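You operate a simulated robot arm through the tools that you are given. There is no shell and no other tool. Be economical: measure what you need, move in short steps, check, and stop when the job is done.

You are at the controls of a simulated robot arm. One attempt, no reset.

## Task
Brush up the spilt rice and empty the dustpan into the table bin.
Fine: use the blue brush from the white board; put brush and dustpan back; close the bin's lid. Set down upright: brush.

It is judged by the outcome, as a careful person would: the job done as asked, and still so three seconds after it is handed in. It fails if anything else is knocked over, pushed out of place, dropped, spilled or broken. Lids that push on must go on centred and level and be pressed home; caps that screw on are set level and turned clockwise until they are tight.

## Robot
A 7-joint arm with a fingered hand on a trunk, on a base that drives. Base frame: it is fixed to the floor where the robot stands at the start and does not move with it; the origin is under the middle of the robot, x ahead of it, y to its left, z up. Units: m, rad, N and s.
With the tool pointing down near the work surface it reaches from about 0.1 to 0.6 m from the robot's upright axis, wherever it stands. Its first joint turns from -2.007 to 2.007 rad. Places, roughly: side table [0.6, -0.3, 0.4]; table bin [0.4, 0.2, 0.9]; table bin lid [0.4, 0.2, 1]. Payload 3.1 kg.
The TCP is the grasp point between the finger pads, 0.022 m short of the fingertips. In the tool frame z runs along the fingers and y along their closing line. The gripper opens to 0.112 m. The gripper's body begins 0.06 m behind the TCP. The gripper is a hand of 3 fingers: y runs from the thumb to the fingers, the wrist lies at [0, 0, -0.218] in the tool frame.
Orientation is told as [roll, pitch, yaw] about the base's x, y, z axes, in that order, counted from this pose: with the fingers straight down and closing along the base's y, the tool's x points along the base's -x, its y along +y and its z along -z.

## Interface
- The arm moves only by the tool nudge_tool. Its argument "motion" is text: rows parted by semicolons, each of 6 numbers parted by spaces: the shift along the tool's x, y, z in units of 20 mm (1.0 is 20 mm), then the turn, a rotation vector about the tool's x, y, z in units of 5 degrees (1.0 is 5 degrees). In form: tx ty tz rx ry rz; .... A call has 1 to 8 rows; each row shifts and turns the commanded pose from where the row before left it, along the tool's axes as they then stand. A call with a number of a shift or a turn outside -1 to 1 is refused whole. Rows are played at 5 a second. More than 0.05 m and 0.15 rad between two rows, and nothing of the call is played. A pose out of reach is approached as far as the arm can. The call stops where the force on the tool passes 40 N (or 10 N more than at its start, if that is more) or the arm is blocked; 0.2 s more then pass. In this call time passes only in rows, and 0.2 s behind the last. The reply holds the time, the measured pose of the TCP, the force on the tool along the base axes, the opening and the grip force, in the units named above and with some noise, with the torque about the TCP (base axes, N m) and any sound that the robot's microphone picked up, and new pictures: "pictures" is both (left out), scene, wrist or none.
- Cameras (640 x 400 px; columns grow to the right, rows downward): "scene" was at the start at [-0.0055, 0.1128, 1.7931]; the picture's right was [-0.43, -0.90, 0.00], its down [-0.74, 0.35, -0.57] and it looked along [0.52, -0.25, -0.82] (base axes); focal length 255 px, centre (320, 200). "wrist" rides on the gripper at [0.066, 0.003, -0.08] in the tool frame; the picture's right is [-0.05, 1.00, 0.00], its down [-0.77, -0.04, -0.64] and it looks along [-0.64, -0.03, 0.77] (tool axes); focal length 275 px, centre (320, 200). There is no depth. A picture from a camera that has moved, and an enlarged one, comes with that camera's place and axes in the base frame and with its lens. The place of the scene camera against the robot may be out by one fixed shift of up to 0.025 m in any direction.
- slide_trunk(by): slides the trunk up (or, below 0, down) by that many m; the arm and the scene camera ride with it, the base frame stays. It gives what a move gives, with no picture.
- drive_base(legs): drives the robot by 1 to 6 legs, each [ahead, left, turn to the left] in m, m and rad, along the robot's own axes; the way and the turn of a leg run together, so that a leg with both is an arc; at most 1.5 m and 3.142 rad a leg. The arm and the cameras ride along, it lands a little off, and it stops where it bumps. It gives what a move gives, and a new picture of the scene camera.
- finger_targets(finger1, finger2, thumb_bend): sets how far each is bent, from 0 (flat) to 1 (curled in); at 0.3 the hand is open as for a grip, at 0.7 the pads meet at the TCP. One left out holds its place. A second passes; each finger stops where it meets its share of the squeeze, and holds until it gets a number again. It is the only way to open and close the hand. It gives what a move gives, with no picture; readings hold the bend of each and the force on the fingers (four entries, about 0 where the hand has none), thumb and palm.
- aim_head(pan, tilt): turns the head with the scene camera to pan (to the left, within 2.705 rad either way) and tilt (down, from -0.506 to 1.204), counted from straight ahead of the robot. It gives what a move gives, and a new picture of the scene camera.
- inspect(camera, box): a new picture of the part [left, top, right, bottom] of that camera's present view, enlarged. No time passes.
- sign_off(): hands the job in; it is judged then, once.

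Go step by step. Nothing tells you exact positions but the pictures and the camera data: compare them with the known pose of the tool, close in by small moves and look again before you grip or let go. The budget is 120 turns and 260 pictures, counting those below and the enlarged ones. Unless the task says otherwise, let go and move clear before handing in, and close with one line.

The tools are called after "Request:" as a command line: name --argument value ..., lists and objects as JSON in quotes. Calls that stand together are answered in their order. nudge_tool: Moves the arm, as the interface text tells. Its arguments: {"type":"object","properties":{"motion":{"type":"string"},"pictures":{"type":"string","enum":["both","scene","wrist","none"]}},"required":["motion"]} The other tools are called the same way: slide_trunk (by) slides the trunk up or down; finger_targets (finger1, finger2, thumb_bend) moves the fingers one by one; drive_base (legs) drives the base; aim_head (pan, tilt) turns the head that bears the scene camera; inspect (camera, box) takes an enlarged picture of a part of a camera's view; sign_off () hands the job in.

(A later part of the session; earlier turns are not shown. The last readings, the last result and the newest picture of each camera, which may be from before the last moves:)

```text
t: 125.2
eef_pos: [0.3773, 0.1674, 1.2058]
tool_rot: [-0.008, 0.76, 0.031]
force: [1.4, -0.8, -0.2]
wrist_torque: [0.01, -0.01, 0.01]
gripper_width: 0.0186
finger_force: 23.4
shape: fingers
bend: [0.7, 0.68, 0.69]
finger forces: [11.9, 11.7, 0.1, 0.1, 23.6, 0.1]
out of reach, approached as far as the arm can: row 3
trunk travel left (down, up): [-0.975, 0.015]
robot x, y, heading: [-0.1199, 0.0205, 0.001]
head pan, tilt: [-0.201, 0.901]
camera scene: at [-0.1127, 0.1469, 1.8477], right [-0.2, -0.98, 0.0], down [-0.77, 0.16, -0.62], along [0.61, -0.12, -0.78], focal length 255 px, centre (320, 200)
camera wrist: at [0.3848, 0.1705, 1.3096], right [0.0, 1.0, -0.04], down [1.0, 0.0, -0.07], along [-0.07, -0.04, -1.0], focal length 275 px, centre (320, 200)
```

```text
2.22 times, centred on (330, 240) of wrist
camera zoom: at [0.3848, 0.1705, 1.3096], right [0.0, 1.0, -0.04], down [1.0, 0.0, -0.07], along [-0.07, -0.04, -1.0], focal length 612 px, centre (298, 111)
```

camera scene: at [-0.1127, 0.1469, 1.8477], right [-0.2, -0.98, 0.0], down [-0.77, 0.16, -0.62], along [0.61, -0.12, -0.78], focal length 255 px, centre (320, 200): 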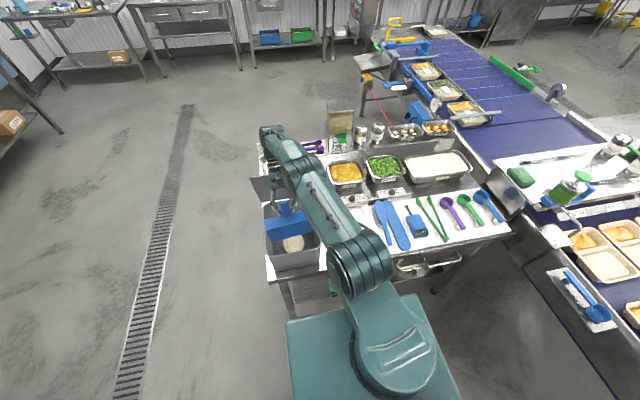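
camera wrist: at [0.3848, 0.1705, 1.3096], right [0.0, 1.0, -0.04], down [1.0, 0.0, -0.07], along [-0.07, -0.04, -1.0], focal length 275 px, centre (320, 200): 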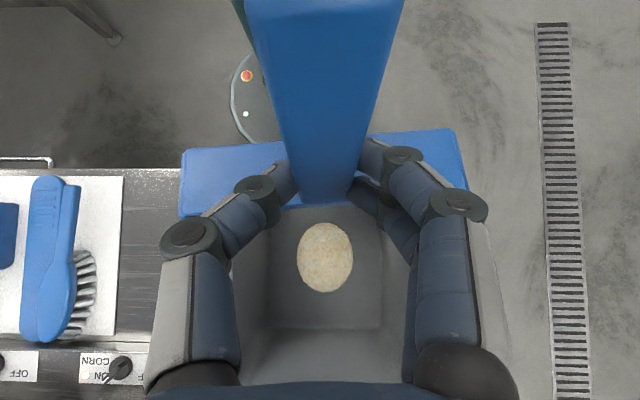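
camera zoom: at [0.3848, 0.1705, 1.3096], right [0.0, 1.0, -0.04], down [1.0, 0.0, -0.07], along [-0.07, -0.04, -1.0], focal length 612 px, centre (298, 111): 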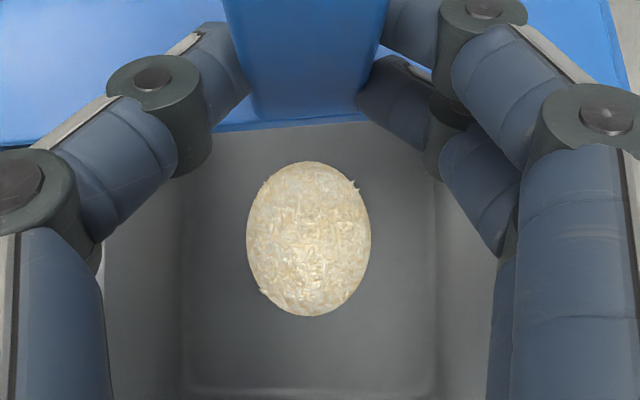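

The rice has landed in the bin and the pan looks empty. Now I'll level the pan again while drawing back from the lid.

Request:
nudge_tool --motion "0.362 0 0.344 0 -1 0;0.391 0 0.312 0 -1 0;0.417 0 0.276 0 -1 0;0.439 0 0.239 0 -1 0;0.459 0 0.199 0 -1 0;0.474 0 0.159 0 -1 0;0.486 0 0.117 0 -1 0;0.494 0 0.074 0 -1 0" --pictures "none"

Request:
nudge_tool --motion "0 0 0 0 -1 0;0 0 0 0 -1 0;0 0 0 0 -1 0;0 0 0 0 -1 0;0 0 0 0 -1 0;0 0 0 0 -1 0;0 0 0 0 -1 0;0 0 0 0 -0.7 0"

Request:
inspect --camera "scene" --box '[240, 160, 380, 300]'

```text
t: 127.0
eef_pos: [0.2947, 0.1624, 1.2026]
tool_rot: [-0.007, 0.04, 0.037]
force: [0.5, -0.7, -0.1]
wrist_torque: [-0.04, 0.03, 0.01]
gripper_width: 0.0182
finger_force: 24.0
shape: fingers
bend: [0.7, 0.68, 0.69]
finger forces: [11.9, 11.7, 0.0, 0.0, 23.4, 0.0]
trunk travel left (down, up): [-0.975, 0.015]
robot x, y, heading: [-0.1142, 0.0209, 0.002]
head pan, tilt: [-0.201, 0.901]
```

```text
t: 128.8
eef_pos: [0.2973, 0.1635, 1.203]
tool_rot: [-0.006, -0.63, 0.045]
force: [-0.7, 0.0, -1.2]
wrist_torque: [0.02, 0.09, -0.01]
gripper_width: 0.0178
finger_force: 22.6
shape: fingers
bend: [0.7, 0.68, 0.69]
finger forces: [11.8, 11.3, 0.0, 0.1, 23.1, 0.0]
trunk travel left (down, up): [-0.975, 0.015]
robot x, y, heading: [-0.1136, 0.0194, -0.003]
head pan, tilt: [-0.201, 0.901]
camera scene: at [-0.1126, 0.1469, 1.8477], right [-0.2, -0.98, 0.0], down [-0.77, 0.16, -0.62], along [0.61, -0.12, -0.78], focal length 255 px, centre (320, 200)
camera wrist: at [0.1966, 0.1626, 1.229], right [0.0, 1.0, 0.02], down [0.25, -0.02, 0.97], along [0.97, 0.01, -0.25], focal length 275 px, centre (320, 200)
```

scene: 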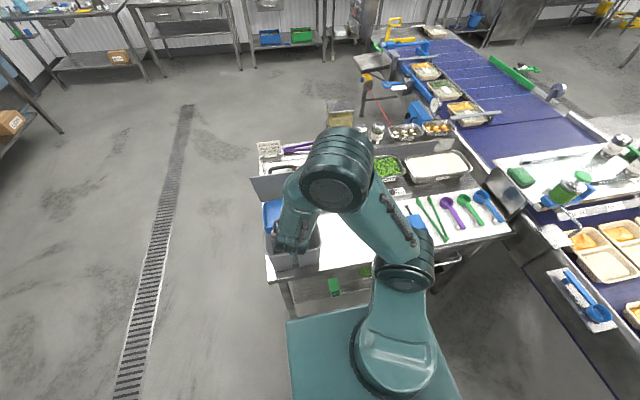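
wrist: 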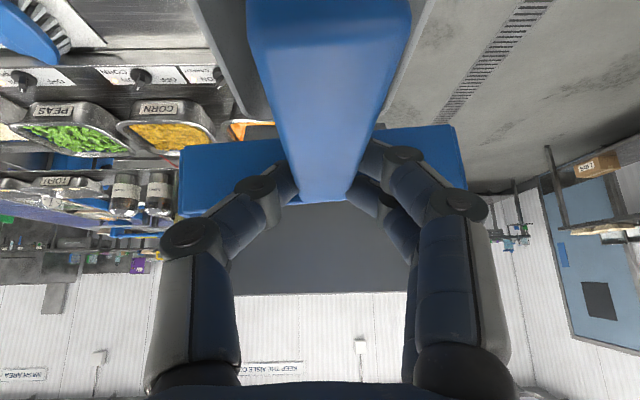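

```text
2.86 times, centred on (310, 230) of scene
camera zoom: at [-0.1126, 0.1469, 1.8477], right [-0.2, -0.98, 0.0], down [-0.77, 0.16, -0.62], along [0.61, -0.12, -0.78], focal length 730 px, centre (349, 114)
```

zoom: 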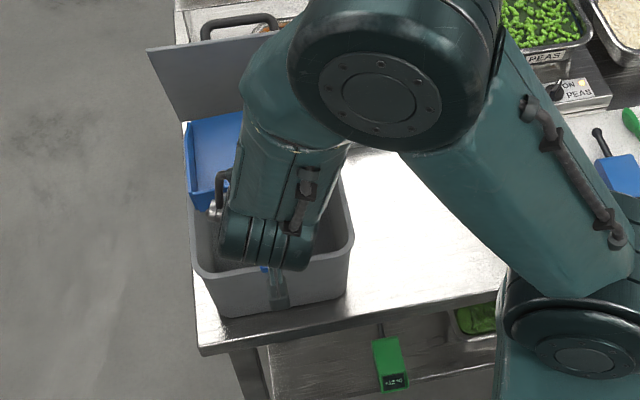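

The pan is empty and the table looks clean. Carrying it back to its place on the right of the bin.

Request:
nudge_tool --motion "0 -1 0 0 0 0;0 -1 0 0 0 0;0 -1 0 0 0 0;0 -1 0 0 0 0;0 -1 0 0 0 0;0 -1 0 0 0 0;0 -1 0 0 0 0;0 -1 0 0 0 0" --pictures "none"

Request:
nudge_tool --motion "0 -1 0 0 0 0;0 -1 0 0 0 0;0.4 -1 -0.295 0 0 0;0.4 0 -0.295 0 0 0" --pictures "none"

Request:
slide_trunk --by -0.2

Request:
inspect --camera "scene" --box '[240, 150, 440, 290]'

```text
t: 130.6
eef_pos: [0.3042, 0.0024, 1.2047]
tool_rot: [-0.006, -0.63, 0.045]
force: [0.5, 0.0, -1.1]
wrist_torque: [0.03, 0.08, 0.02]
gripper_width: 0.018
finger_force: 23.2
shape: fingers
bend: [0.7, 0.68, 0.69]
finger forces: [12.0, 11.4, 0.1, 0.1, 23.5, 0.0]
trunk travel left (down, up): [-0.975, 0.015]
robot x, y, heading: [-0.1163, 0.0178, 0.005]
head pan, tilt: [-0.201, 0.901]
```

```text
t: 131.6
eef_pos: [0.2866, -0.0565, 1.2061]
tool_rot: [-0.01, -0.63, 0.043]
force: [0.3, 0.2, -0.7]
wrist_torque: [-0.01, 0.08, -0.02]
gripper_width: 0.018
finger_force: 23.6
shape: fingers
bend: [0.7, 0.68, 0.69]
finger forces: [12.0, 11.4, 0.0, 0.1, 23.5, 0.0]
trunk travel left (down, up): [-0.975, 0.015]
robot x, y, heading: [-0.1132, 0.0178, 0.001]
head pan, tilt: [-0.201, 0.901]
```

```text
t: 133.8
eef_pos: [0.287, -0.0568, 1.0061]
tool_rot: [-0.008, -0.63, 0.044]
force: [0.6, -0.1, -1.0]
wrist_torque: [0.02, 0.06, 0.03]
gripper_width: 0.0177
finger_force: 23.5
shape: fingers
bend: [0.7, 0.68, 0.69]
finger forces: [12.0, 11.4, 0.0, 0.1, 23.6, 0.1]
trunk travel left (down, up): [-0.775, 0.215]
robot x, y, heading: [-0.1191, 0.0159, 0.003]
head pan, tilt: [-0.201, 0.901]
```

```text
2.86 times, centred on (340, 220) of scene
camera zoom: at [-0.1126, 0.1471, 1.6477], right [-0.2, -0.98, 0.0], down [-0.77, 0.16, -0.62], along [0.61, -0.12, -0.78], focal length 730 px, centre (263, 143)
```

zoom: 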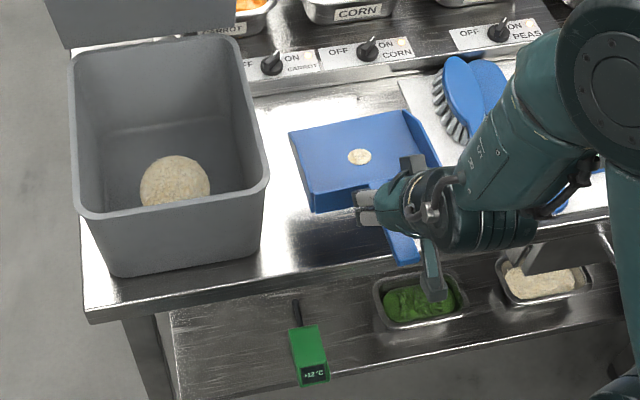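

A small patch of rice is still in the pan, so I'll go back and tip it again, this time with the lip well inside the bin.

Request:
slide_trunk --by 0.2

Request:
nudge_tool --motion "0 1 0 0 0 0;0 1 0 0 0 0;0 1 0 0 0 0;0 1 0 0 0 0;0 1 0 0 0 0;0 1 0 0 0 0;0 1 0 0 0 0;0 1 0 0 0 0" --pictures "none"

Request:
nudge_tool --motion "0 1 0 0 0 0;0 1 0 0 0 0;0 1 0 0 0 0" --pictures "none"

Request:
drive_base --legs '[[0.06, 0, 0]]'

```text
t: 136.0
eef_pos: [0.2889, -0.0585, 1.2057]
tool_rot: [-0.008, -0.629, 0.043]
force: [0.0, 0.0, -1.9]
wrist_torque: [0.02, 0.05, -0.02]
gripper_width: 0.0177
finger_force: 23.2
shape: fingers
bend: [0.7, 0.68, 0.69]
finger forces: [12.0, 11.4, 0.1, 0.1, 23.7, 0.0]
trunk travel left (down, up): [-0.975, 0.015]
robot x, y, heading: [-0.1177, 0.0205, 0.002]
head pan, tilt: [-0.201, 0.901]
```

```text
t: 137.8
eef_pos: [0.2808, 0.1051, 1.2043]
tool_rot: [-0.01, -0.632, 0.045]
force: [-0.2, 0.8, -1.0]
wrist_torque: [-0.01, 0.08, 0.01]
gripper_width: 0.0173
finger_force: 22.6
shape: fingers
bend: [0.7, 0.68, 0.7]
finger forces: [10.0, 11.6, 0.0, 0.0, 23.1, 0.0]
trunk travel left (down, up): [-0.975, 0.015]
robot x, y, heading: [-0.1155, 0.0152, 0.002]
head pan, tilt: [-0.201, 0.901]
```

```text
t: 138.6
eef_pos: [0.2791, 0.1634, 1.2049]
tool_rot: [-0.011, -0.629, 0.044]
force: [0.4, 0.3, -0.9]
wrist_torque: [-0.02, 0.05, -0.02]
gripper_width: 0.0029
finger_force: 21.5
shape: fingers
bend: [0.74, 0.68, 0.73]
finger forces: [6.5, 14.5, 0.0, 0.1, 20.1, 1.5]
trunk travel left (down, up): [-0.975, 0.015]
robot x, y, heading: [-0.1189, 0.0162, 0.006]
head pan, tilt: [-0.201, 0.901]
```

```text
t: 139.5
eef_pos: [0.3367, 0.1628, 1.2051]
tool_rot: [-0.009, -0.632, 0.044]
force: [-1.3, -0.3, -0.5]
wrist_torque: [-0.06, 0.03, -0.01]
gripper_width: 0.0029
finger_force: 21.6
shape: fingers
bend: [0.74, 0.68, 0.73]
finger forces: [6.5, 14.5, 0.0, 0.1, 20.1, 1.6]
trunk travel left (down, up): [-0.975, 0.015]
robot x, y, heading: [-0.0497, 0.016, 0.001]
head pan, tilt: [-0.201, 0.901]
camera scene: at [-0.0569, 0.1474, 1.8477], right [-0.2, -0.98, 0.0], down [-0.77, 0.16, -0.62], along [0.61, -0.12, -0.78], focal length 255 px, centre (320, 200)
```

scene: 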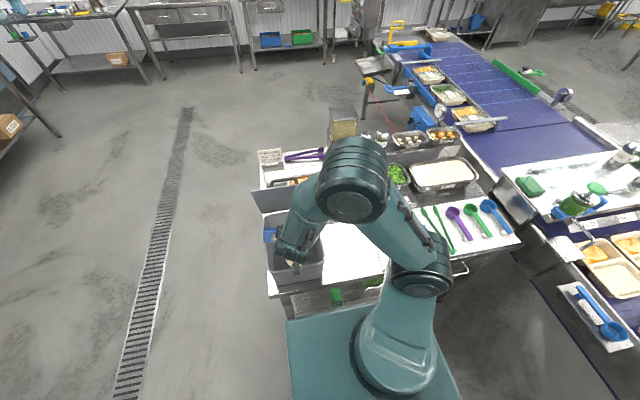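

The grip reading changed — the handle seems to have slipped in my hand. Looking before going on.

Request:
inspect --camera "wrist" --box '[0, 0, 640, 400]'

Request:
inspect --camera "scene" --box '[240, 170, 360, 300]'

```text
1.00 times, centred on (320, 200) of wrist (not enlarged: the box is as wide or as high as the picture)
camera zoom: at [0.2348, 0.163, 1.2323], right [0.0, 1.0, 0.02], down [0.25, -0.02, 0.97], along [0.97, 0.01, -0.25], focal length 275 px, centre (320, 200)
```

zoom: 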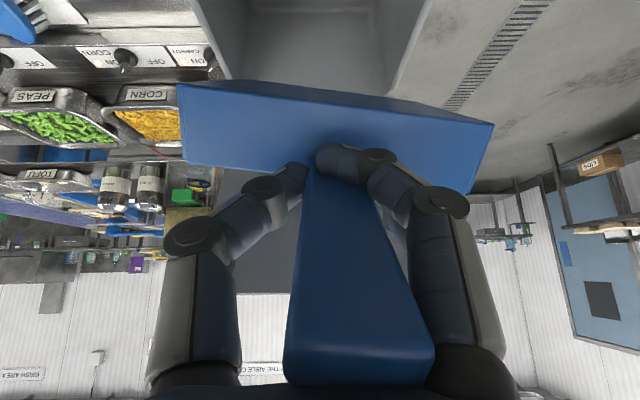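

```text
3.08 times, centred on (300, 235) of scene
camera zoom: at [-0.0569, 0.1474, 1.8477], right [-0.2, -0.98, 0.0], down [-0.77, 0.16, -0.62], along [0.61, -0.12, -0.78], focal length 786 px, centre (382, 92)
```

zoom: 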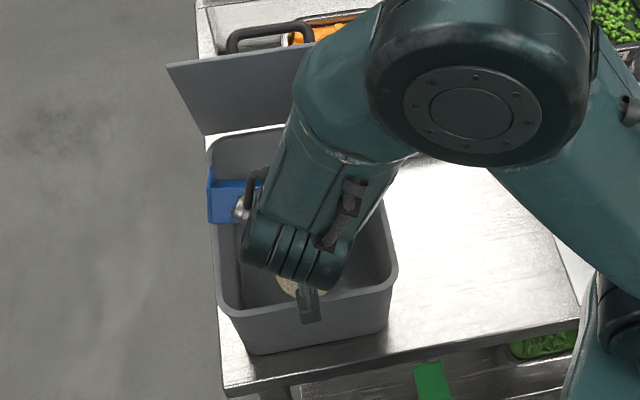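

The pan has swung nose-down in my grip but is caged by the fingers, right over the bin. I'll move it forward so the lip is well inside, then tip it the rest of the way.

Request:
nudge_tool --motion "-0.727 0 0.53 0 0 0;-0.727 0 0.53 0 0 0;0 0 0 0 1 0;0 0 0 0 1 0;0 0 0 0 1 0"

Request:
inspect --camera "scene" --box '[240, 170, 360, 300]'

```text
t: 140.7
eef_pos: [0.3746, 0.1654, 1.204]
tool_rot: [-0.008, -0.366, 0.042]
force: [-0.3, 0.2, -1.7]
wrist_torque: [-0.02, 0.01, 0.0]
gripper_width: 0.0026
finger_force: 21.3
shape: fingers
bend: [0.74, 0.68, 0.73]
finger forces: [6.5, 14.3, 0.0, 0.1, 19.7, 1.2]
trunk travel left (down, up): [-0.975, 0.015]
robot x, y, heading: [-0.0572, 0.0197, -0.002]
head pan, tilt: [-0.201, 0.901]
camera scene: at [-0.051, 0.1489, 1.8475], right [-0.2, -0.98, 0.0], down [-0.77, 0.15, -0.62], along [0.61, -0.12, -0.78], focal length 255 px, centre (320, 200)
camera wrist: at [0.2854, 0.166, 1.2561], right [0.01, 1.0, 0.01], down [0.49, -0.01, 0.87], along [0.87, 0.0, -0.49], focal length 275 px, centre (320, 200)
```

scene: 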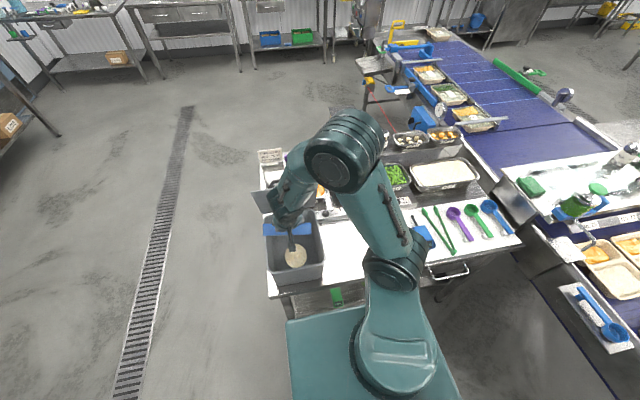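
wrist: 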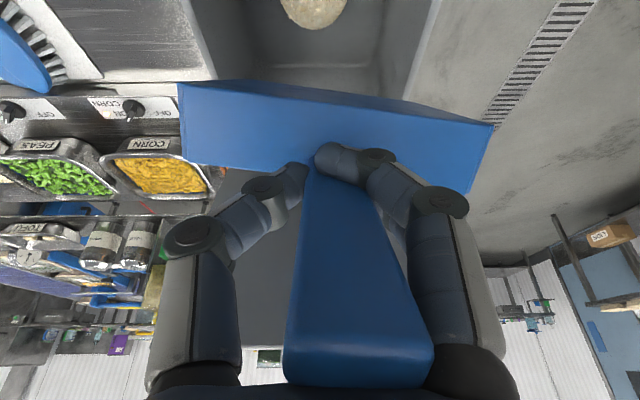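

```text
3.08 times, centred on (300, 235) of scene
camera zoom: at [-0.051, 0.1489, 1.8475], right [-0.2, -0.98, 0.0], down [-0.77, 0.15, -0.62], along [0.61, -0.12, -0.78], focal length 786 px, centre (382, 92)
```

zoom: 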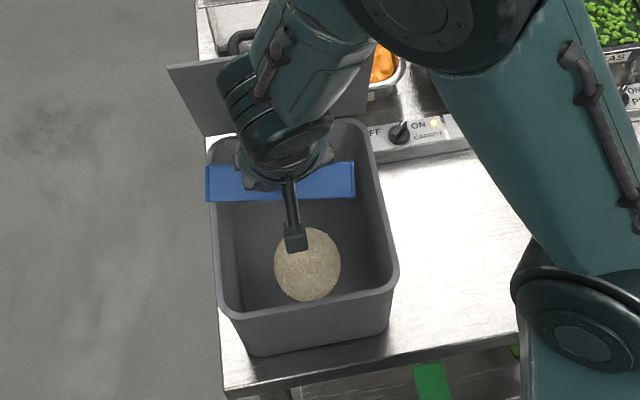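

Holding steady. Continuing to tip with a little more forward shift.

Request:
nudge_tool --motion "-0.327 0 0.125 0 1 0;-0.337 0 0.096 0 1 0;-0.343 0 0.067 0 1 0;-0.347 0 0.036 0 1 0;0 0 0 0 1 0;0 0 0 0 1 0;0 0 0 0 1 0"

Request:
inspect --camera "scene" --box '[240, 170, 360, 300]'

```text
t: 142.3
eef_pos: [0.4025, 0.1653, 1.2038]
tool_rot: [-0.007, 0.245, 0.036]
force: [-0.2, 0.2, -1.0]
wrist_torque: [-0.02, 0.01, 0.02]
gripper_width: 0.0019
finger_force: 21.1
shape: fingers
bend: [0.74, 0.68, 0.73]
finger forces: [6.4, 14.5, 0.0, 0.1, 19.3, 1.1]
trunk travel left (down, up): [-0.975, 0.015]
robot x, y, heading: [-0.0561, 0.0204, 0.005]
head pan, tilt: [-0.201, 0.901]
camera scene: at [-0.0512, 0.1481, 1.8476], right [-0.2, -0.98, 0.0], down [-0.77, 0.15, -0.62], along [0.61, -0.12, -0.78], focal length 255 px, centre (320, 200)
camera wrist: at [0.358, 0.1686, 1.2992], right [0.01, 1.0, -0.02], down [0.9, 0.0, 0.43], along [0.43, -0.02, -0.9], focal length 275 px, centre (320, 200)
```

scene: 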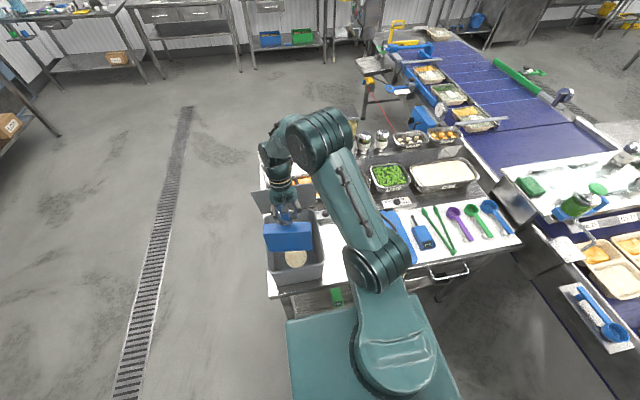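
wrist: 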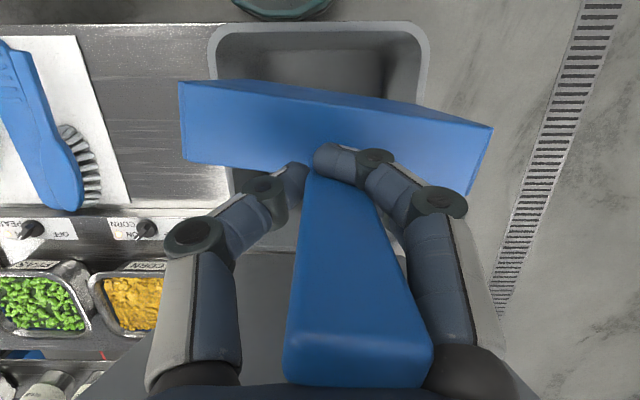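

```text
3.08 times, centred on (300, 235) of scene
camera zoom: at [-0.0512, 0.1481, 1.8476], right [-0.2, -0.98, 0.0], down [-0.77, 0.15, -0.62], along [0.61, -0.12, -0.78], focal length 786 px, centre (382, 92)
```

zoom: 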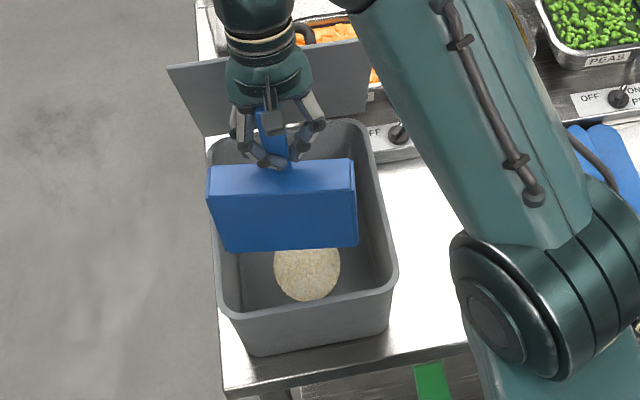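

The pan hangs almost vertical with its lip inside the bin. I'll tip slightly more and hold for a couple of seconds so it empties fully.

Request:
nudge_tool --motion "-0.2 0 0 0 1 0;-0.2 0 0 0 1 0;0 0 0 0 0 0;0 0 0 0 0 0;0 0 0 0 0 0;0 0 0 0 0 0;0 0 0 0 0 0;0 0 0 0 0 0" --pictures "none"

Request:
inspect --camera "scene" --box '[240, 170, 360, 300]'

```text
t: 144.1
eef_pos: [0.4088, 0.1658, 1.2028]
tool_rot: [-0.007, 0.417, 0.034]
force: [0.1, 0.7, -1.8]
wrist_torque: [-0.03, -0.06, 0.0]
gripper_width: 0.002
finger_force: 20.6
shape: fingers
bend: [0.74, 0.68, 0.73]
finger forces: [6.4, 14.6, 0.1, 0.0, 19.3, 1.0]
trunk travel left (down, up): [-0.975, 0.015]
robot x, y, heading: [-0.0555, 0.0206, -0.002]
head pan, tilt: [-0.201, 0.901]
```

```text
3.08 times, centred on (300, 235) of scene
camera zoom: at [-0.0524, 0.1475, 1.8476], right [-0.2, -0.98, 0.0], down [-0.77, 0.16, -0.62], along [0.61, -0.12, -0.78], focal length 786 px, centre (382, 92)
```

zoom: 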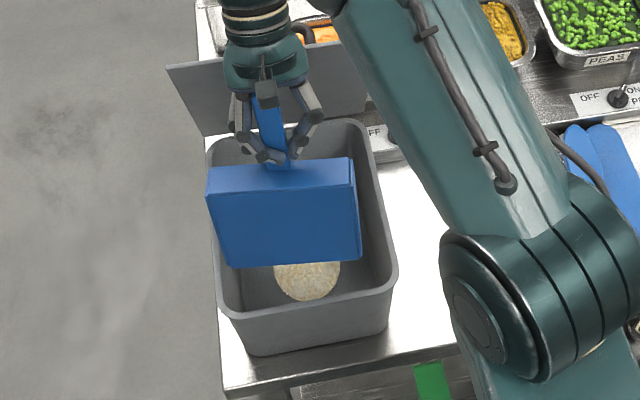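

It should be empty now. I'll raise the pan, then back the base away and shift right so the pan is over its own spot.

Request:
nudge_tool --motion "0.405 0 -0.914 0 0 0;0.405 0 -0.914 0 0 0;0.3 0 -0.7 0 -1 0" --pictures "none"

Request:
drive_base --legs '[[-0.145, 0, 0], [0, -0.222, 0]]'

```text
t: 144.9
eef_pos: [0.4093, 0.167, 1.2591]
tool_rot: [-0.007, 0.329, 0.036]
force: [-0.8, 0.3, -1.1]
wrist_torque: [0.01, 0.0, 0.01]
gripper_width: 0.0015
finger_force: 20.7
shape: fingers
bend: [0.74, 0.68, 0.73]
finger forces: [6.5, 14.5, 0.0, 0.1, 19.3, 1.2]
trunk travel left (down, up): [-0.975, 0.015]
robot x, y, heading: [-0.0533, 0.0175, -0.004]
head pan, tilt: [-0.201, 0.901]
```

```text
t: 147.6
eef_pos: [0.2651, -0.0524, 1.258]
tool_rot: [-0.009, 0.331, 0.039]
force: [-0.2, -0.8, -0.4]
wrist_torque: [0.01, -0.06, 0.0]
gripper_width: 0.0015
finger_force: 21.0
shape: fingers
bend: [0.74, 0.68, 0.73]
finger forces: [6.6, 14.7, 0.0, 0.0, 19.4, 1.1]
trunk travel left (down, up): [-0.975, 0.015]
robot x, y, heading: [-0.1973, -0.2023, 0.002]
head pan, tilt: [-0.201, 0.901]
camera scene: at [-0.196, -0.073, 1.8475], right [-0.2, -0.98, 0.0], down [-0.77, 0.15, -0.62], along [0.61, -0.12, -0.78], focal length 255 px, centre (320, 200)
```

scene: 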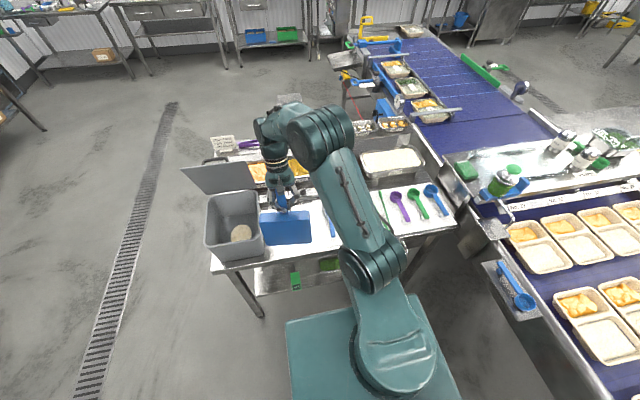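

Over its spot now. Rotating the hand back so the pan levels.

Request:
nudge_tool --motion "0 0 0 0 -1 0;0 0 0 0 -1 0;0 0 0 0 -1 0;0 0 0 0 -1 0;0 0 0 0 -1 0;0 0 0 0 -1 0;0 0 0 0 -1 0;0 0 0 0 -1 0" --pictures "none"

Request:
nudge_tool --motion "0 0 0 0 -1 0;0 0 0 0 -1 0;0 0 0 0 -1 0;0 0 0 0 -1 0;0 0 0 0 -1 0;0 0 0 0 -1 0;0 0 0 0 -1 0;0 0 0 0 -1 0" --pictures "wrist"

Request:
inspect --camera "scene" --box '[190, 140, 370, 280]'

```text
t: 149.4
eef_pos: [0.2658, -0.0541, 1.2586]
tool_rot: [-0.006, -0.369, 0.044]
force: [0.9, -0.1, -1.2]
wrist_torque: [-0.02, 0.0, 0.0]
gripper_width: 0.0009
finger_force: 20.7
shape: fingers
bend: [0.74, 0.68, 0.73]
finger forces: [6.7, 14.7, 0.1, 0.0, 19.2, 1.6]
trunk travel left (down, up): [-0.975, 0.015]
robot x, y, heading: [-0.2001, -0.2027, 0.002]
head pan, tilt: [-0.201, 0.901]
```

```text
t: 151.2
eef_pos: [0.2663, -0.0525, 1.2585]
tool_rot: [-0.013, -1.067, 0.053]
force: [0.5, -0.6, -1.3]
wrist_torque: [0.0, 0.05, 0.0]
gripper_width: 0.0003
finger_force: 21.4
shape: fingers
bend: [0.74, 0.68, 0.73]
finger forces: [6.2, 14.6, 0.0, 0.0, 18.9, 2.0]
trunk travel left (down, up): [-0.975, 0.015]
robot x, y, heading: [-0.2005, -0.2008, 0.003]
head pan, tilt: [-0.201, 0.901]
camera wrist: at [0.1638, -0.0541, 1.2396], right [-0.02, 1.0, 0.04], down [-0.18, -0.04, 0.98], along [0.98, 0.01, 0.18], focal length 275 px, centre (320, 200)
```

wrist: 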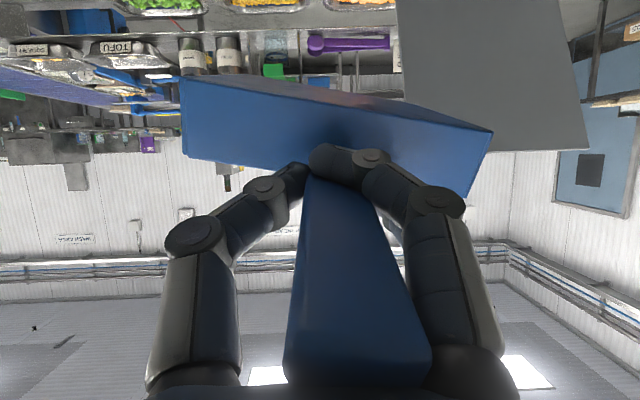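

```text
2.86 times, centred on (280, 210) of scene
camera zoom: at [-0.1957, -0.0736, 1.8476], right [-0.2, -0.98, 0.0], down [-0.77, 0.15, -0.62], along [0.61, -0.12, -0.78], focal length 730 px, centre (434, 171)
```

zoom: 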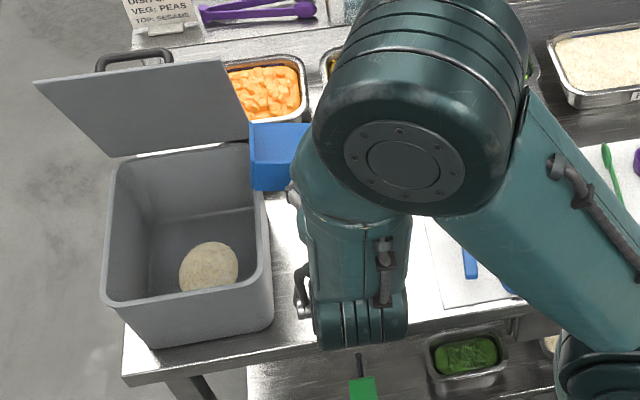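

The pan is roughly level but rolled about 8°. I'll correct the roll, go forward 2 cm, and lower with the trunk.

Request:
nudge_tool --motion "-0.48 0 0.875 0.41 0 -0.74;0 0 0 0.41 0 -0.74" --pictures "none"

Request:
slide_trunk --by -0.3

Request:
inspect --camera "scene" --box '[190, 120, 390, 270]'

Request:
inspect --camera "wrist" --box '[0, 0, 640, 400]'

```text
t: 151.8
eef_pos: [0.2879, -0.0534, 1.2586]
tool_rot: [-0.314, -1.047, 0.314]
force: [-0.3, -0.9, -0.8]
wrist_torque: [0.01, 0.08, -0.01]
gripper_width: 0.0003
finger_force: 20.8
shape: fingers
bend: [0.74, 0.68, 0.73]
finger forces: [6.2, 14.8, 0.1, 0.1, 18.9, 1.9]
trunk travel left (down, up): [-0.975, 0.015]
robot x, y, heading: [-0.1996, -0.2066, 0.008]
head pan, tilt: [-0.201, 0.901]
```

```text
t: 154.8
eef_pos: [0.2863, -0.0527, 0.9595]
tool_rot: [-0.311, -1.045, 0.314]
force: [-1.0, -0.1, -1.3]
wrist_torque: [0.0, 0.07, -0.01]
gripper_width: 0.0001
finger_force: 20.7
shape: fingers
bend: [0.74, 0.68, 0.73]
finger forces: [6.3, 14.8, 0.0, 0.0, 18.9, 1.9]
trunk travel left (down, up): [-0.675, 0.315]
robot x, y, heading: [-0.2039, -0.2074, 0.004]
head pan, tilt: [-0.201, 0.901]
```

```text
2.67 times, centred on (290, 195) of scene
camera zoom: at [-0.1958, -0.0743, 1.5477], right [-0.2, -0.98, 0.0], down [-0.77, 0.15, -0.62], along [0.61, -0.12, -0.78], focal length 681 px, centre (400, 213)
```

zoom: 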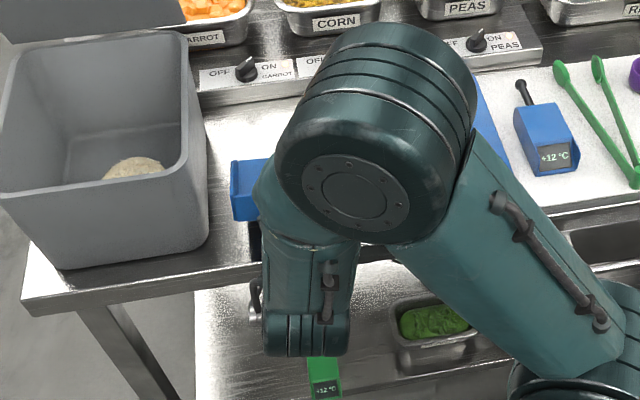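

```text
1.00 times, centred on (320, 200) of wrist (not enlarged: the box is as wide or as high as the picture)
camera zoom: at [0.1845, -0.0576, 0.9403], right [-0.02, 0.99, -0.11], down [-0.19, 0.11, 0.98], along [0.98, 0.04, 0.19], focal length 275 px, centre (320, 200)
```

zoom: 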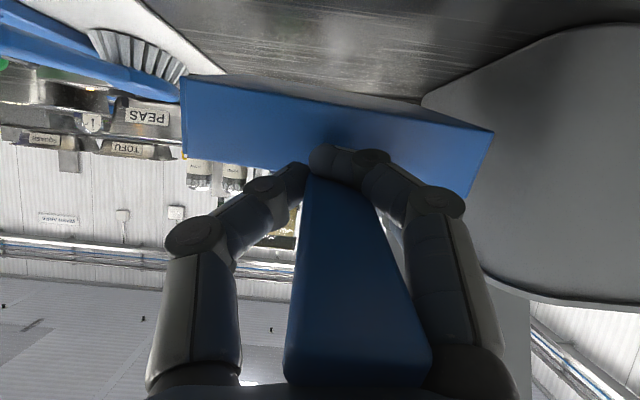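

The pan still points about 15° nose-down. I'll lean the hand back further.

Request:
nudge_tool --motion "0 0 0 0 -1 0;0 0 0 0 -1 0;0 0 0 0 -1 0" --pictures "wrist"

```text
t: 155.6
eef_pos: [0.2862, -0.0527, 0.9583]
tool_rot: [-0.578, -1.284, 0.602]
force: [-0.3, -0.3, -0.6]
wrist_torque: [-0.05, 0.05, -0.02]
gripper_width: 0.0001
finger_force: 21.3
shape: fingers
bend: [0.74, 0.68, 0.73]
finger forces: [6.1, 14.9, 0.1, 0.1, 18.9, 2.1]
trunk travel left (down, up): [-0.675, 0.315]
robot x, y, heading: [-0.1969, -0.2037, 0.003]
head pan, tilt: [-0.201, 0.901]
camera wrist: at [0.1932, -0.0607, 0.9144], right [-0.03, 0.99, -0.11], down [-0.44, 0.08, 0.9], along [0.9, 0.07, 0.43], focal length 275 px, centre (320, 200)
```

wrist: 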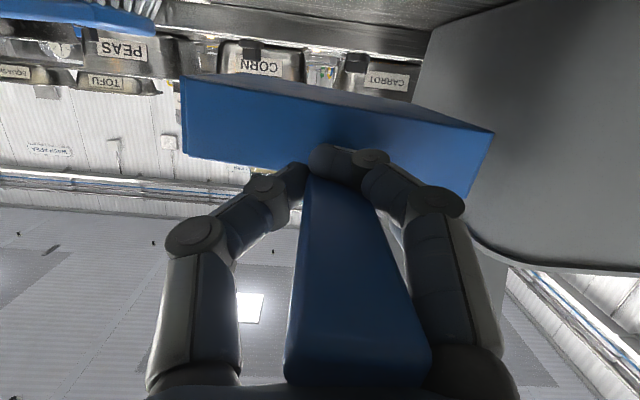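

By my measure the pan is now level with a small yaw error. Correcting the yaw, then lowering.

Request:
nudge_tool --motion "0 0 0 -0.77 -0.13 -0.2;0 0 0 -0.77 -0.13 -0.2" --pictures "none"

Request:
slide_trunk --by -0.055

Request:
inspect --camera "wrist" --box '[0, 0, 640, 400]'

Request:
inspect --camera "scene" --box '[220, 100, 390, 240]'

```text
t: 156.2
eef_pos: [0.2874, -0.0533, 0.9577]
tool_rot: [-0.58, -1.285, 0.743]
force: [0.6, 0.0, -0.5]
wrist_torque: [0.0, 0.05, 0.01]
gripper_width: 0.0
finger_force: 20.9
shape: fingers
bend: [0.74, 0.68, 0.73]
finger forces: [6.0, 14.9, 0.0, 0.1, 18.9, 2.0]
trunk travel left (down, up): [-0.675, 0.315]
robot x, y, heading: [-0.1987, -0.2026, 0.005]
head pan, tilt: [-0.201, 0.901]
```

```text
t: 157.1
eef_pos: [0.2875, -0.0538, 0.9041]
tool_rot: [-0.58, -1.282, 0.743]
force: [-0.6, -0.3, -1.3]
wrist_torque: [-0.01, 0.06, -0.01]
gripper_width: 0.0
finger_force: 21.2
shape: fingers
bend: [0.74, 0.68, 0.73]
finger forces: [6.0, 14.9, 0.0, 0.0, 18.9, 2.1]
trunk travel left (down, up): [-0.62, 0.37]
robot x, y, heading: [-0.2008, -0.2048, 0.003]
head pan, tilt: [-0.201, 0.901]
```

```text
1.00 times, centred on (320, 200) of wrist (not enlarged: the box is as wide or as high as the picture)
camera zoom: at [0.1951, -0.074, 0.8594], right [-0.17, 0.98, -0.11], down [-0.44, 0.02, 0.9], along [0.88, 0.2, 0.43], focal length 275 px, centre (320, 200)
```

zoom: 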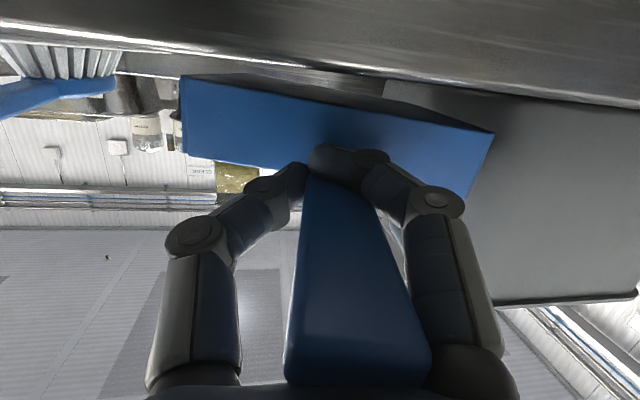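

```text
2.86 times, centred on (305, 170) of scene
camera zoom: at [-0.1959, -0.0743, 1.4926], right [-0.2, -0.98, 0.0], down [-0.77, 0.15, -0.62], along [0.61, -0.12, -0.78], focal length 730 px, centre (363, 286)
```

zoom: 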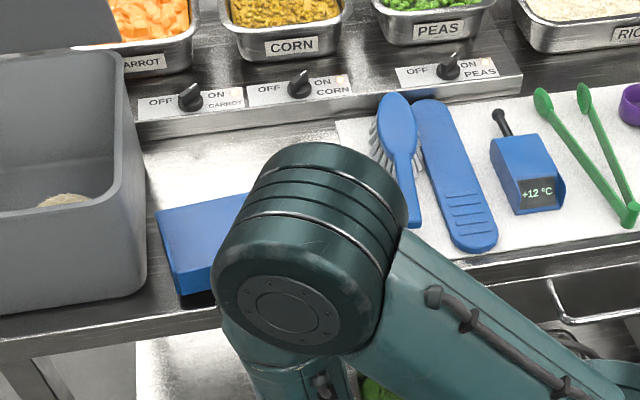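

The yaw estimate was wrong: the pan is now turned ~11° left. I'll turn it back ~10° and lower gently.

Request:
nudge_tool --motion "0 0 0 0.92 0.155 0.24;0 0 0 0.92 0.155 0.24;0.4 0.06 0.1 0 0 0" --pictures "none"

Request:
inspect --camera "scene" --box '[220, 100, 390, 240]'

```text
t: 157.9
eef_pos: [0.2856, -0.0532, 0.8943]
tool_rot: [-0.575, -1.282, 0.567]
force: [0.5, -0.9, -0.4]
wrist_torque: [-0.05, 0.01, 0.01]
gripper_width: 0.0
finger_force: 21.1
shape: fingers
bend: [0.74, 0.68, 0.73]
finger forces: [6.1, 14.9, 0.0, 0.0, 18.9, 2.0]
trunk travel left (down, up): [-0.62, 0.37]
robot x, y, heading: [-0.1991, -0.2028, 0.003]
head pan, tilt: [-0.201, 0.901]
```

```text
2.86 times, centred on (305, 170) of scene
camera zoom: at [-0.1958, -0.0742, 1.4927], right [-0.2, -0.98, 0.0], down [-0.77, 0.15, -0.62], along [0.61, -0.12, -0.78], focal length 730 px, centre (363, 286)
```

zoom: 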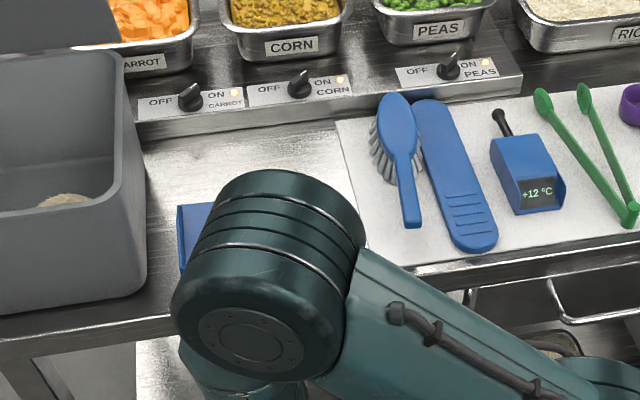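

Yaw is straight now. Lowering the last millimetres.

Request:
nudge_tool --motion "0.2 0.03 0.05 0 0 0;0.2 0.03 0.05 0 0 0" --pictures "none"

Request:
inspect --camera "wrist" --box '[0, 0, 640, 400]'

```text
t: 158.5
eef_pos: [0.2858, -0.0526, 0.8896]
tool_rot: [-0.577, -1.287, 0.573]
force: [-2.0, 2.4, 10.8]
wrist_torque: [-0.1, -0.34, 0.05]
gripper_width: 0.0001
finger_force: 20.9
shape: fingers
bend: [0.74, 0.68, 0.73]
finger forces: [6.6, 15.6, 0.0, 0.1, 18.1, 1.6]
trunk travel left (down, up): [-0.62, 0.37]
robot x, y, heading: [-0.1999, -0.2058, 0.007]
head pan, tilt: [-0.201, 0.901]
```

```text
1.00 times, centred on (320, 200) of wrist (not enlarged: the box is as wide or as high as the picture)
camera zoom: at [0.1918, -0.0582, 0.8442], right [0.0, 0.99, -0.11], down [-0.44, 0.1, 0.89], along [0.9, 0.05, 0.43], focal length 275 px, centre (320, 200)
```

zoom: 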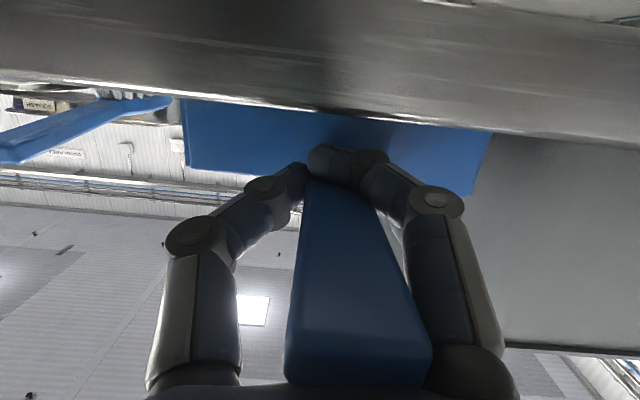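

The rear of the pan has touched first, so it's slightly nose-up. I'll ease the nose down by small turns.

Request:
nudge_tool --motion "-0.1 -0.016 -0.025 0 0.5 0;0 0 0 0 0.5 0" --pictures "none"

Request:
nudge_tool --motion "0 0 0 0 0.5 0" --pictures "none"

```text
t: 159.1
eef_pos: [0.2858, -0.054, 0.8904]
tool_rot: [-0.447, -1.211, 0.434]
force: [2.4, 2.8, 11.6]
wrist_torque: [-0.08, -0.42, 0.14]
gripper_width: 0.0
finger_force: 22.8
shape: fingers
bend: [0.74, 0.68, 0.73]
finger forces: [11.0, 16.5, 0.0, 0.0, 17.7, 0.0]
trunk travel left (down, up): [-0.62, 0.37]
robot x, y, heading: [-0.1989, -0.203, 0.004]
head pan, tilt: [-0.201, 0.901]
```

```text
t: 159.5
eef_pos: [0.2864, -0.0544, 0.8903]
tool_rot: [-0.402, -1.168, 0.386]
force: [2.7, 2.6, 12.7]
wrist_torque: [-0.1, -0.5, 0.17]
gripper_width: 0.0
finger_force: 22.6
shape: fingers
bend: [0.74, 0.68, 0.73]
finger forces: [11.6, 17.0, 0.0, 0.0, 17.7, 0.0]
trunk travel left (down, up): [-0.62, 0.37]
robot x, y, heading: [-0.2, -0.1996, 0.001]
head pan, tilt: [-0.201, 0.901]
```

The pan is resting on the table. Opening the hand.

Request:
finger_targets --finger1 0.55 --finger2 0.55 --thumb_bend 0.55

Request:
inspect --camera "wrist" --box '[0, 0, 640, 400]'

```text
t: 160.5
eef_pos: [0.2874, -0.0543, 0.8906]
tool_rot: [-0.401, -1.167, 0.385]
force: [-1.2, -0.1, -0.1]
wrist_torque: [0.0, 0.01, 0.0]
gripper_width: 0.04
finger_force: 0.0
shape: fingers
bend: [0.55, 0.55, 0.55]
finger forces: [0.0, 0.0, 0.1, 0.1, 0.0, 0.0]
trunk travel left (down, up): [-0.62, 0.37]
robot x, y, heading: [-0.1981, -0.2052, 0.003]
head pan, tilt: [-0.201, 0.901]
```

```text
1.00 times, centred on (320, 200) of wrist (not enlarged: the box is as wide or as high as the picture)
camera zoom: at [0.1877, -0.0567, 0.8576], right [0.0, 0.99, -0.11], down [-0.31, 0.11, 0.94], along [0.95, 0.03, 0.31], focal length 275 px, centre (320, 200)
```

zoom: 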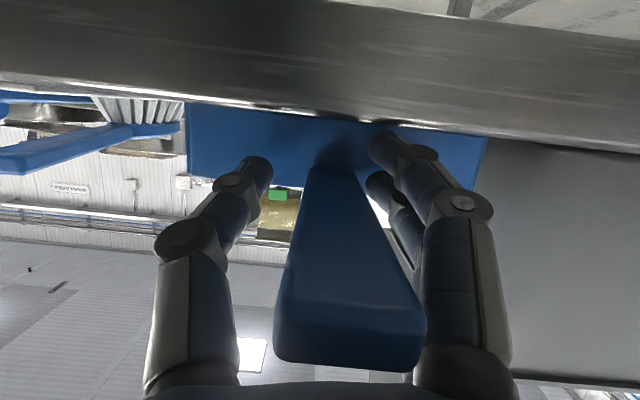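

The handle is free between the open fingers. I'll back straight away with the base.

Request:
drive_base --legs '[[-0.17, 0, 0]]'

Request:
inspect --camera "scene" --box '[210, 80, 370, 210]'

```text
t: 162.0
eef_pos: [0.1154, -0.0556, 0.8898]
tool_rot: [-0.403, -1.167, 0.386]
force: [0.8, 0.8, -0.6]
wrist_torque: [0.03, -0.02, 0.03]
gripper_width: 0.0404
finger_force: 0.1
shape: fingers
bend: [0.55, 0.55, 0.55]
finger forces: [0.1, 0.0, 0.0, 0.1, 0.0, 0.0]
trunk travel left (down, up): [-0.62, 0.37]
robot x, y, heading: [-0.3669, -0.2057, 0.001]
head pan, tilt: [-0.201, 0.901]
camera scene: at [-0.3686, -0.0747, 1.4927], right [-0.2, -0.98, 0.0], down [-0.77, 0.16, -0.62], along [0.61, -0.12, -0.78], focal length 255 px, centre (320, 200)
```

scene: 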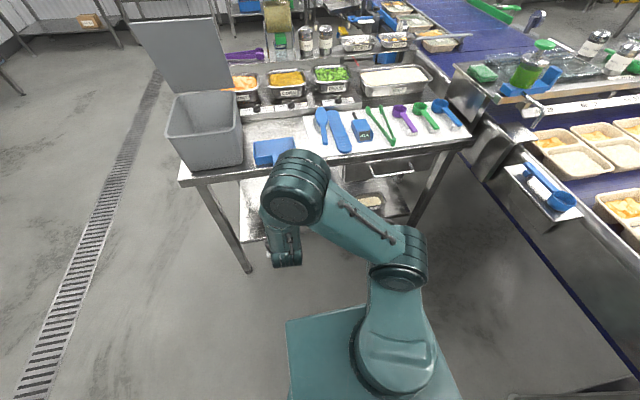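

```text
3.08 times, centred on (290, 145) of scene
camera zoom: at [-0.3686, -0.0747, 1.4927], right [-0.2, -0.98, 0.0], down [-0.77, 0.16, -0.62], along [0.61, -0.12, -0.78], focal length 786 px, centre (412, 369)
```

zoom: 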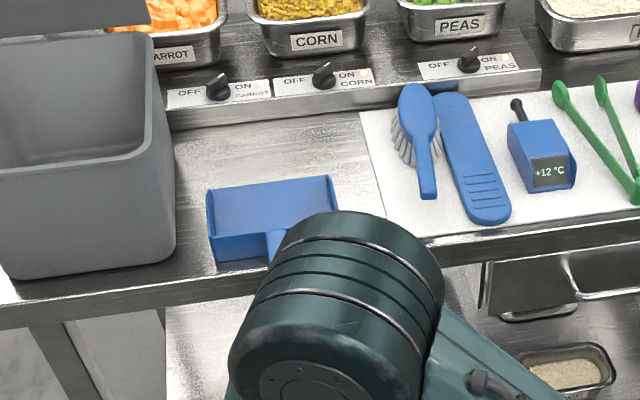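

The pan is empty, flat and back in place, and the brush is upright on the board. Now I'll raise up and straighten the hand to go close the lid.

Request:
slide_trunk --by 0.37

Request:
nudge_tool --motion "0 0 0 0 1 0;0 0 0 0 0.5 0;0 0 0 -0.41 0 0.74;0 0 0 -0.41 0 0.74;0 0 0 0 1 0;0 0 0 0 1 0;0 0 0 0 1 0;0 0 0 0 1 0" --pictures "none"

Request:
nudge_tool --motion "0 0 0 0 1 0;0 0 0 0 1 0;0 0 0 0 1 0;0 0 0 0 1 0;0 0 0 0 1 0;0 0 0 0 1 0;0 0 0 0 1 0;0 0 0 0 1 0" --pictures "none"

Request:
finger_targets --finger1 0.7 --finger2 0.7 --thumb_bend 0.7

```text
t: 165.6
eef_pos: [0.1149, -0.055, 1.2596]
tool_rot: [-0.402, -1.169, 0.384]
force: [0.5, 1.2, 0.2]
wrist_torque: [0.02, -0.02, 0.02]
gripper_width: 0.0404
finger_force: 0.0
shape: fingers
bend: [0.55, 0.55, 0.55]
finger forces: [0.1, 0.1, 0.0, 0.1, 0.0, 0.0]
trunk travel left (down, up): [-0.99, 0.0]
robot x, y, heading: [-0.3757, -0.2021, 0.003]
head pan, tilt: [-0.201, 0.901]
```

```text
t: 167.4
eef_pos: [0.1166, -0.0537, 1.2585]
tool_rot: [-0.01, -0.715, 0.019]
force: [0.6, 0.1, 0.8]
wrist_torque: [-0.02, -0.01, 0.0]
gripper_width: 0.0405
finger_force: 0.0
shape: fingers
bend: [0.55, 0.55, 0.55]
finger forces: [0.0, 0.1, 0.1, 0.1, 0.0, 0.1]
trunk travel left (down, up): [-0.99, 0.0]
robot x, y, heading: [-0.3718, -0.2009, -0.002]
head pan, tilt: [-0.201, 0.901]
```

```text
t: 169.2
eef_pos: [0.1172, -0.0558, 1.2591]
tool_rot: [-0.007, -0.016, 0.01]
force: [0.6, -0.2, 0.0]
wrist_torque: [-0.03, -0.03, -0.02]
gripper_width: 0.0405
finger_force: 0.0
shape: fingers
bend: [0.55, 0.55, 0.55]
finger forces: [0.0, 0.0, 0.0, 0.0, 0.1, 0.1]
trunk travel left (down, up): [-0.99, 0.0]
robot x, y, heading: [-0.3699, -0.2029, 0.0]
head pan, tilt: [-0.201, 0.901]
```

```text
t: 170.2
eef_pos: [0.1158, -0.0545, 1.2576]
tool_rot: [-0.007, -0.019, 0.011]
force: [-0.3, -0.2, -0.9]
wrist_torque: [0.01, -0.01, 0.02]
gripper_width: 0.0027
finger_force: 0.0
shape: fingers
bend: [0.7, 0.7, 0.7]
finger forces: [0.0, 0.1, 0.0, 0.0, 0.1, 0.0]
trunk travel left (down, up): [-0.99, 0.0]
robot x, y, heading: [-0.3755, -0.2045, 0.002]
head pan, tilt: [-0.201, 0.901]
```

Hand is straight with fingers closed. Raising 10 cm and driving back in front of the bin, well above the lid.

Request:
nudge_tool --motion "0 0 -1 0 0 0;0 0 -1 0 0 0;0 0 -1 0 0 0;0 0 -1 0 0 0;0 0 -1 0 0 0" --pictures "none"

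Request:
drive_base --legs '[[0.385, 0, 0], [0, 0.215, 0]]'

Request:
nudge_tool --motion "-1 0 0 0 0 0;-1 0 0 0 0 0;-1 0 0 0 0 0;-1 0 0 0 0 0"

```text
t: 171.4
eef_pos: [0.1129, -0.0563, 1.3594]
tool_rot: [-0.006, -0.018, 0.011]
force: [-0.2, 0.5, -0.5]
wrist_torque: [0.0, 0.02, 0.0]
gripper_width: 0.0028
finger_force: 0.1
shape: fingers
bend: [0.7, 0.7, 0.7]
finger forces: [0.0, 0.0, 0.0, 0.0, 0.0, 0.1]
trunk travel left (down, up): [-0.99, 0.0]
robot x, y, heading: [-0.3691, -0.2049, 0.005]
head pan, tilt: [-0.201, 0.901]
```

```text
t: 175.0
eef_pos: [0.492, 0.1591, 1.3589]
tool_rot: [-0.005, -0.019, 0.015]
force: [0.0, 0.3, -0.7]
wrist_torque: [0.03, -0.03, 0.01]
gripper_width: 0.0028
finger_force: 0.0
shape: fingers
bend: [0.7, 0.7, 0.7]
finger forces: [0.0, 0.1, 0.0, 0.0, 0.1, 0.0]
trunk travel left (down, up): [-0.99, 0.0]
robot x, y, heading: [0.01, 0.0134, 0.003]
head pan, tilt: [-0.201, 0.901]
camera scene: at [0.013, 0.1383, 1.8628], right [-0.2, -0.98, 0.0], down [-0.77, 0.15, -0.62], along [0.61, -0.12, -0.78], focal length 255 px, centre (320, 200)
```

scene: 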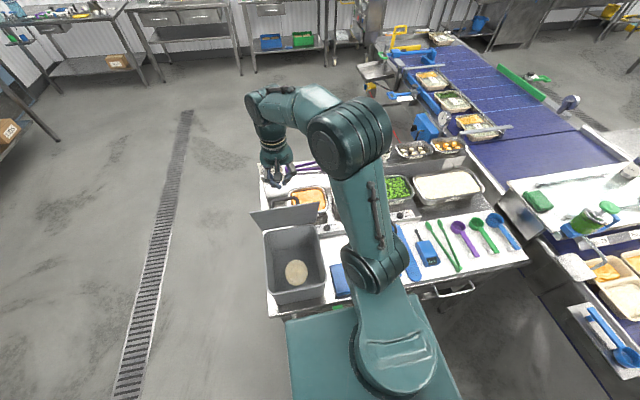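

```text
t: 176.0
eef_pos: [0.5754, 0.1605, 1.3608]
tool_rot: [-0.007, -0.017, 0.014]
force: [0.6, 0.1, 0.8]
wrist_torque: [-0.03, 0.01, -0.01]
gripper_width: 0.0027
finger_force: 0.0
shape: fingers
bend: [0.7, 0.7, 0.7]
finger forces: [0.1, 0.0, 0.0, 0.0, 0.0, 0.0]
trunk travel left (down, up): [-0.99, 0.0]
robot x, y, heading: [0.0086, 0.0103, -0.002]
head pan, tilt: [-0.201, 0.901]
camera scene: at [0.0146, 0.1397, 1.8627], right [-0.2, -0.98, 0.0], down [-0.77, 0.15, -0.62], along [0.61, -0.12, -0.78], focal length 255 px, centre (320, 200)
camera wrist: at [0.5073, 0.1632, 1.4399], right [0.03, 1.0, -0.01], down [0.76, -0.02, 0.65], along [0.65, -0.03, -0.76], focal length 275 px, centre (320, 200)
```

scene: 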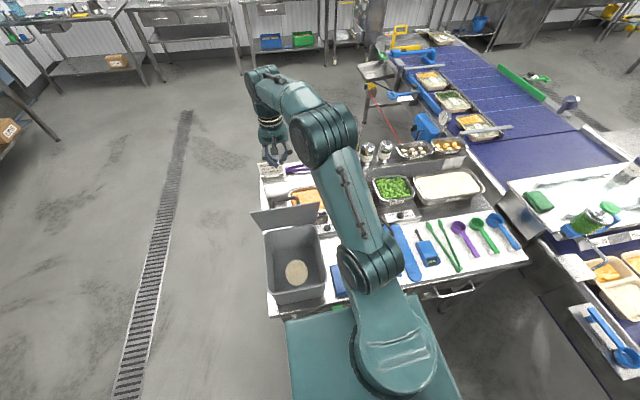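
wrist: 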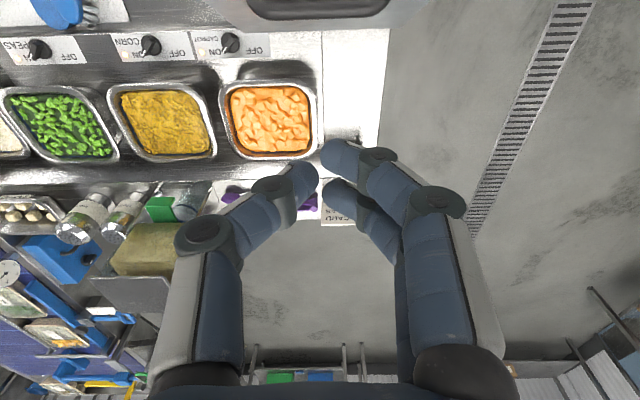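

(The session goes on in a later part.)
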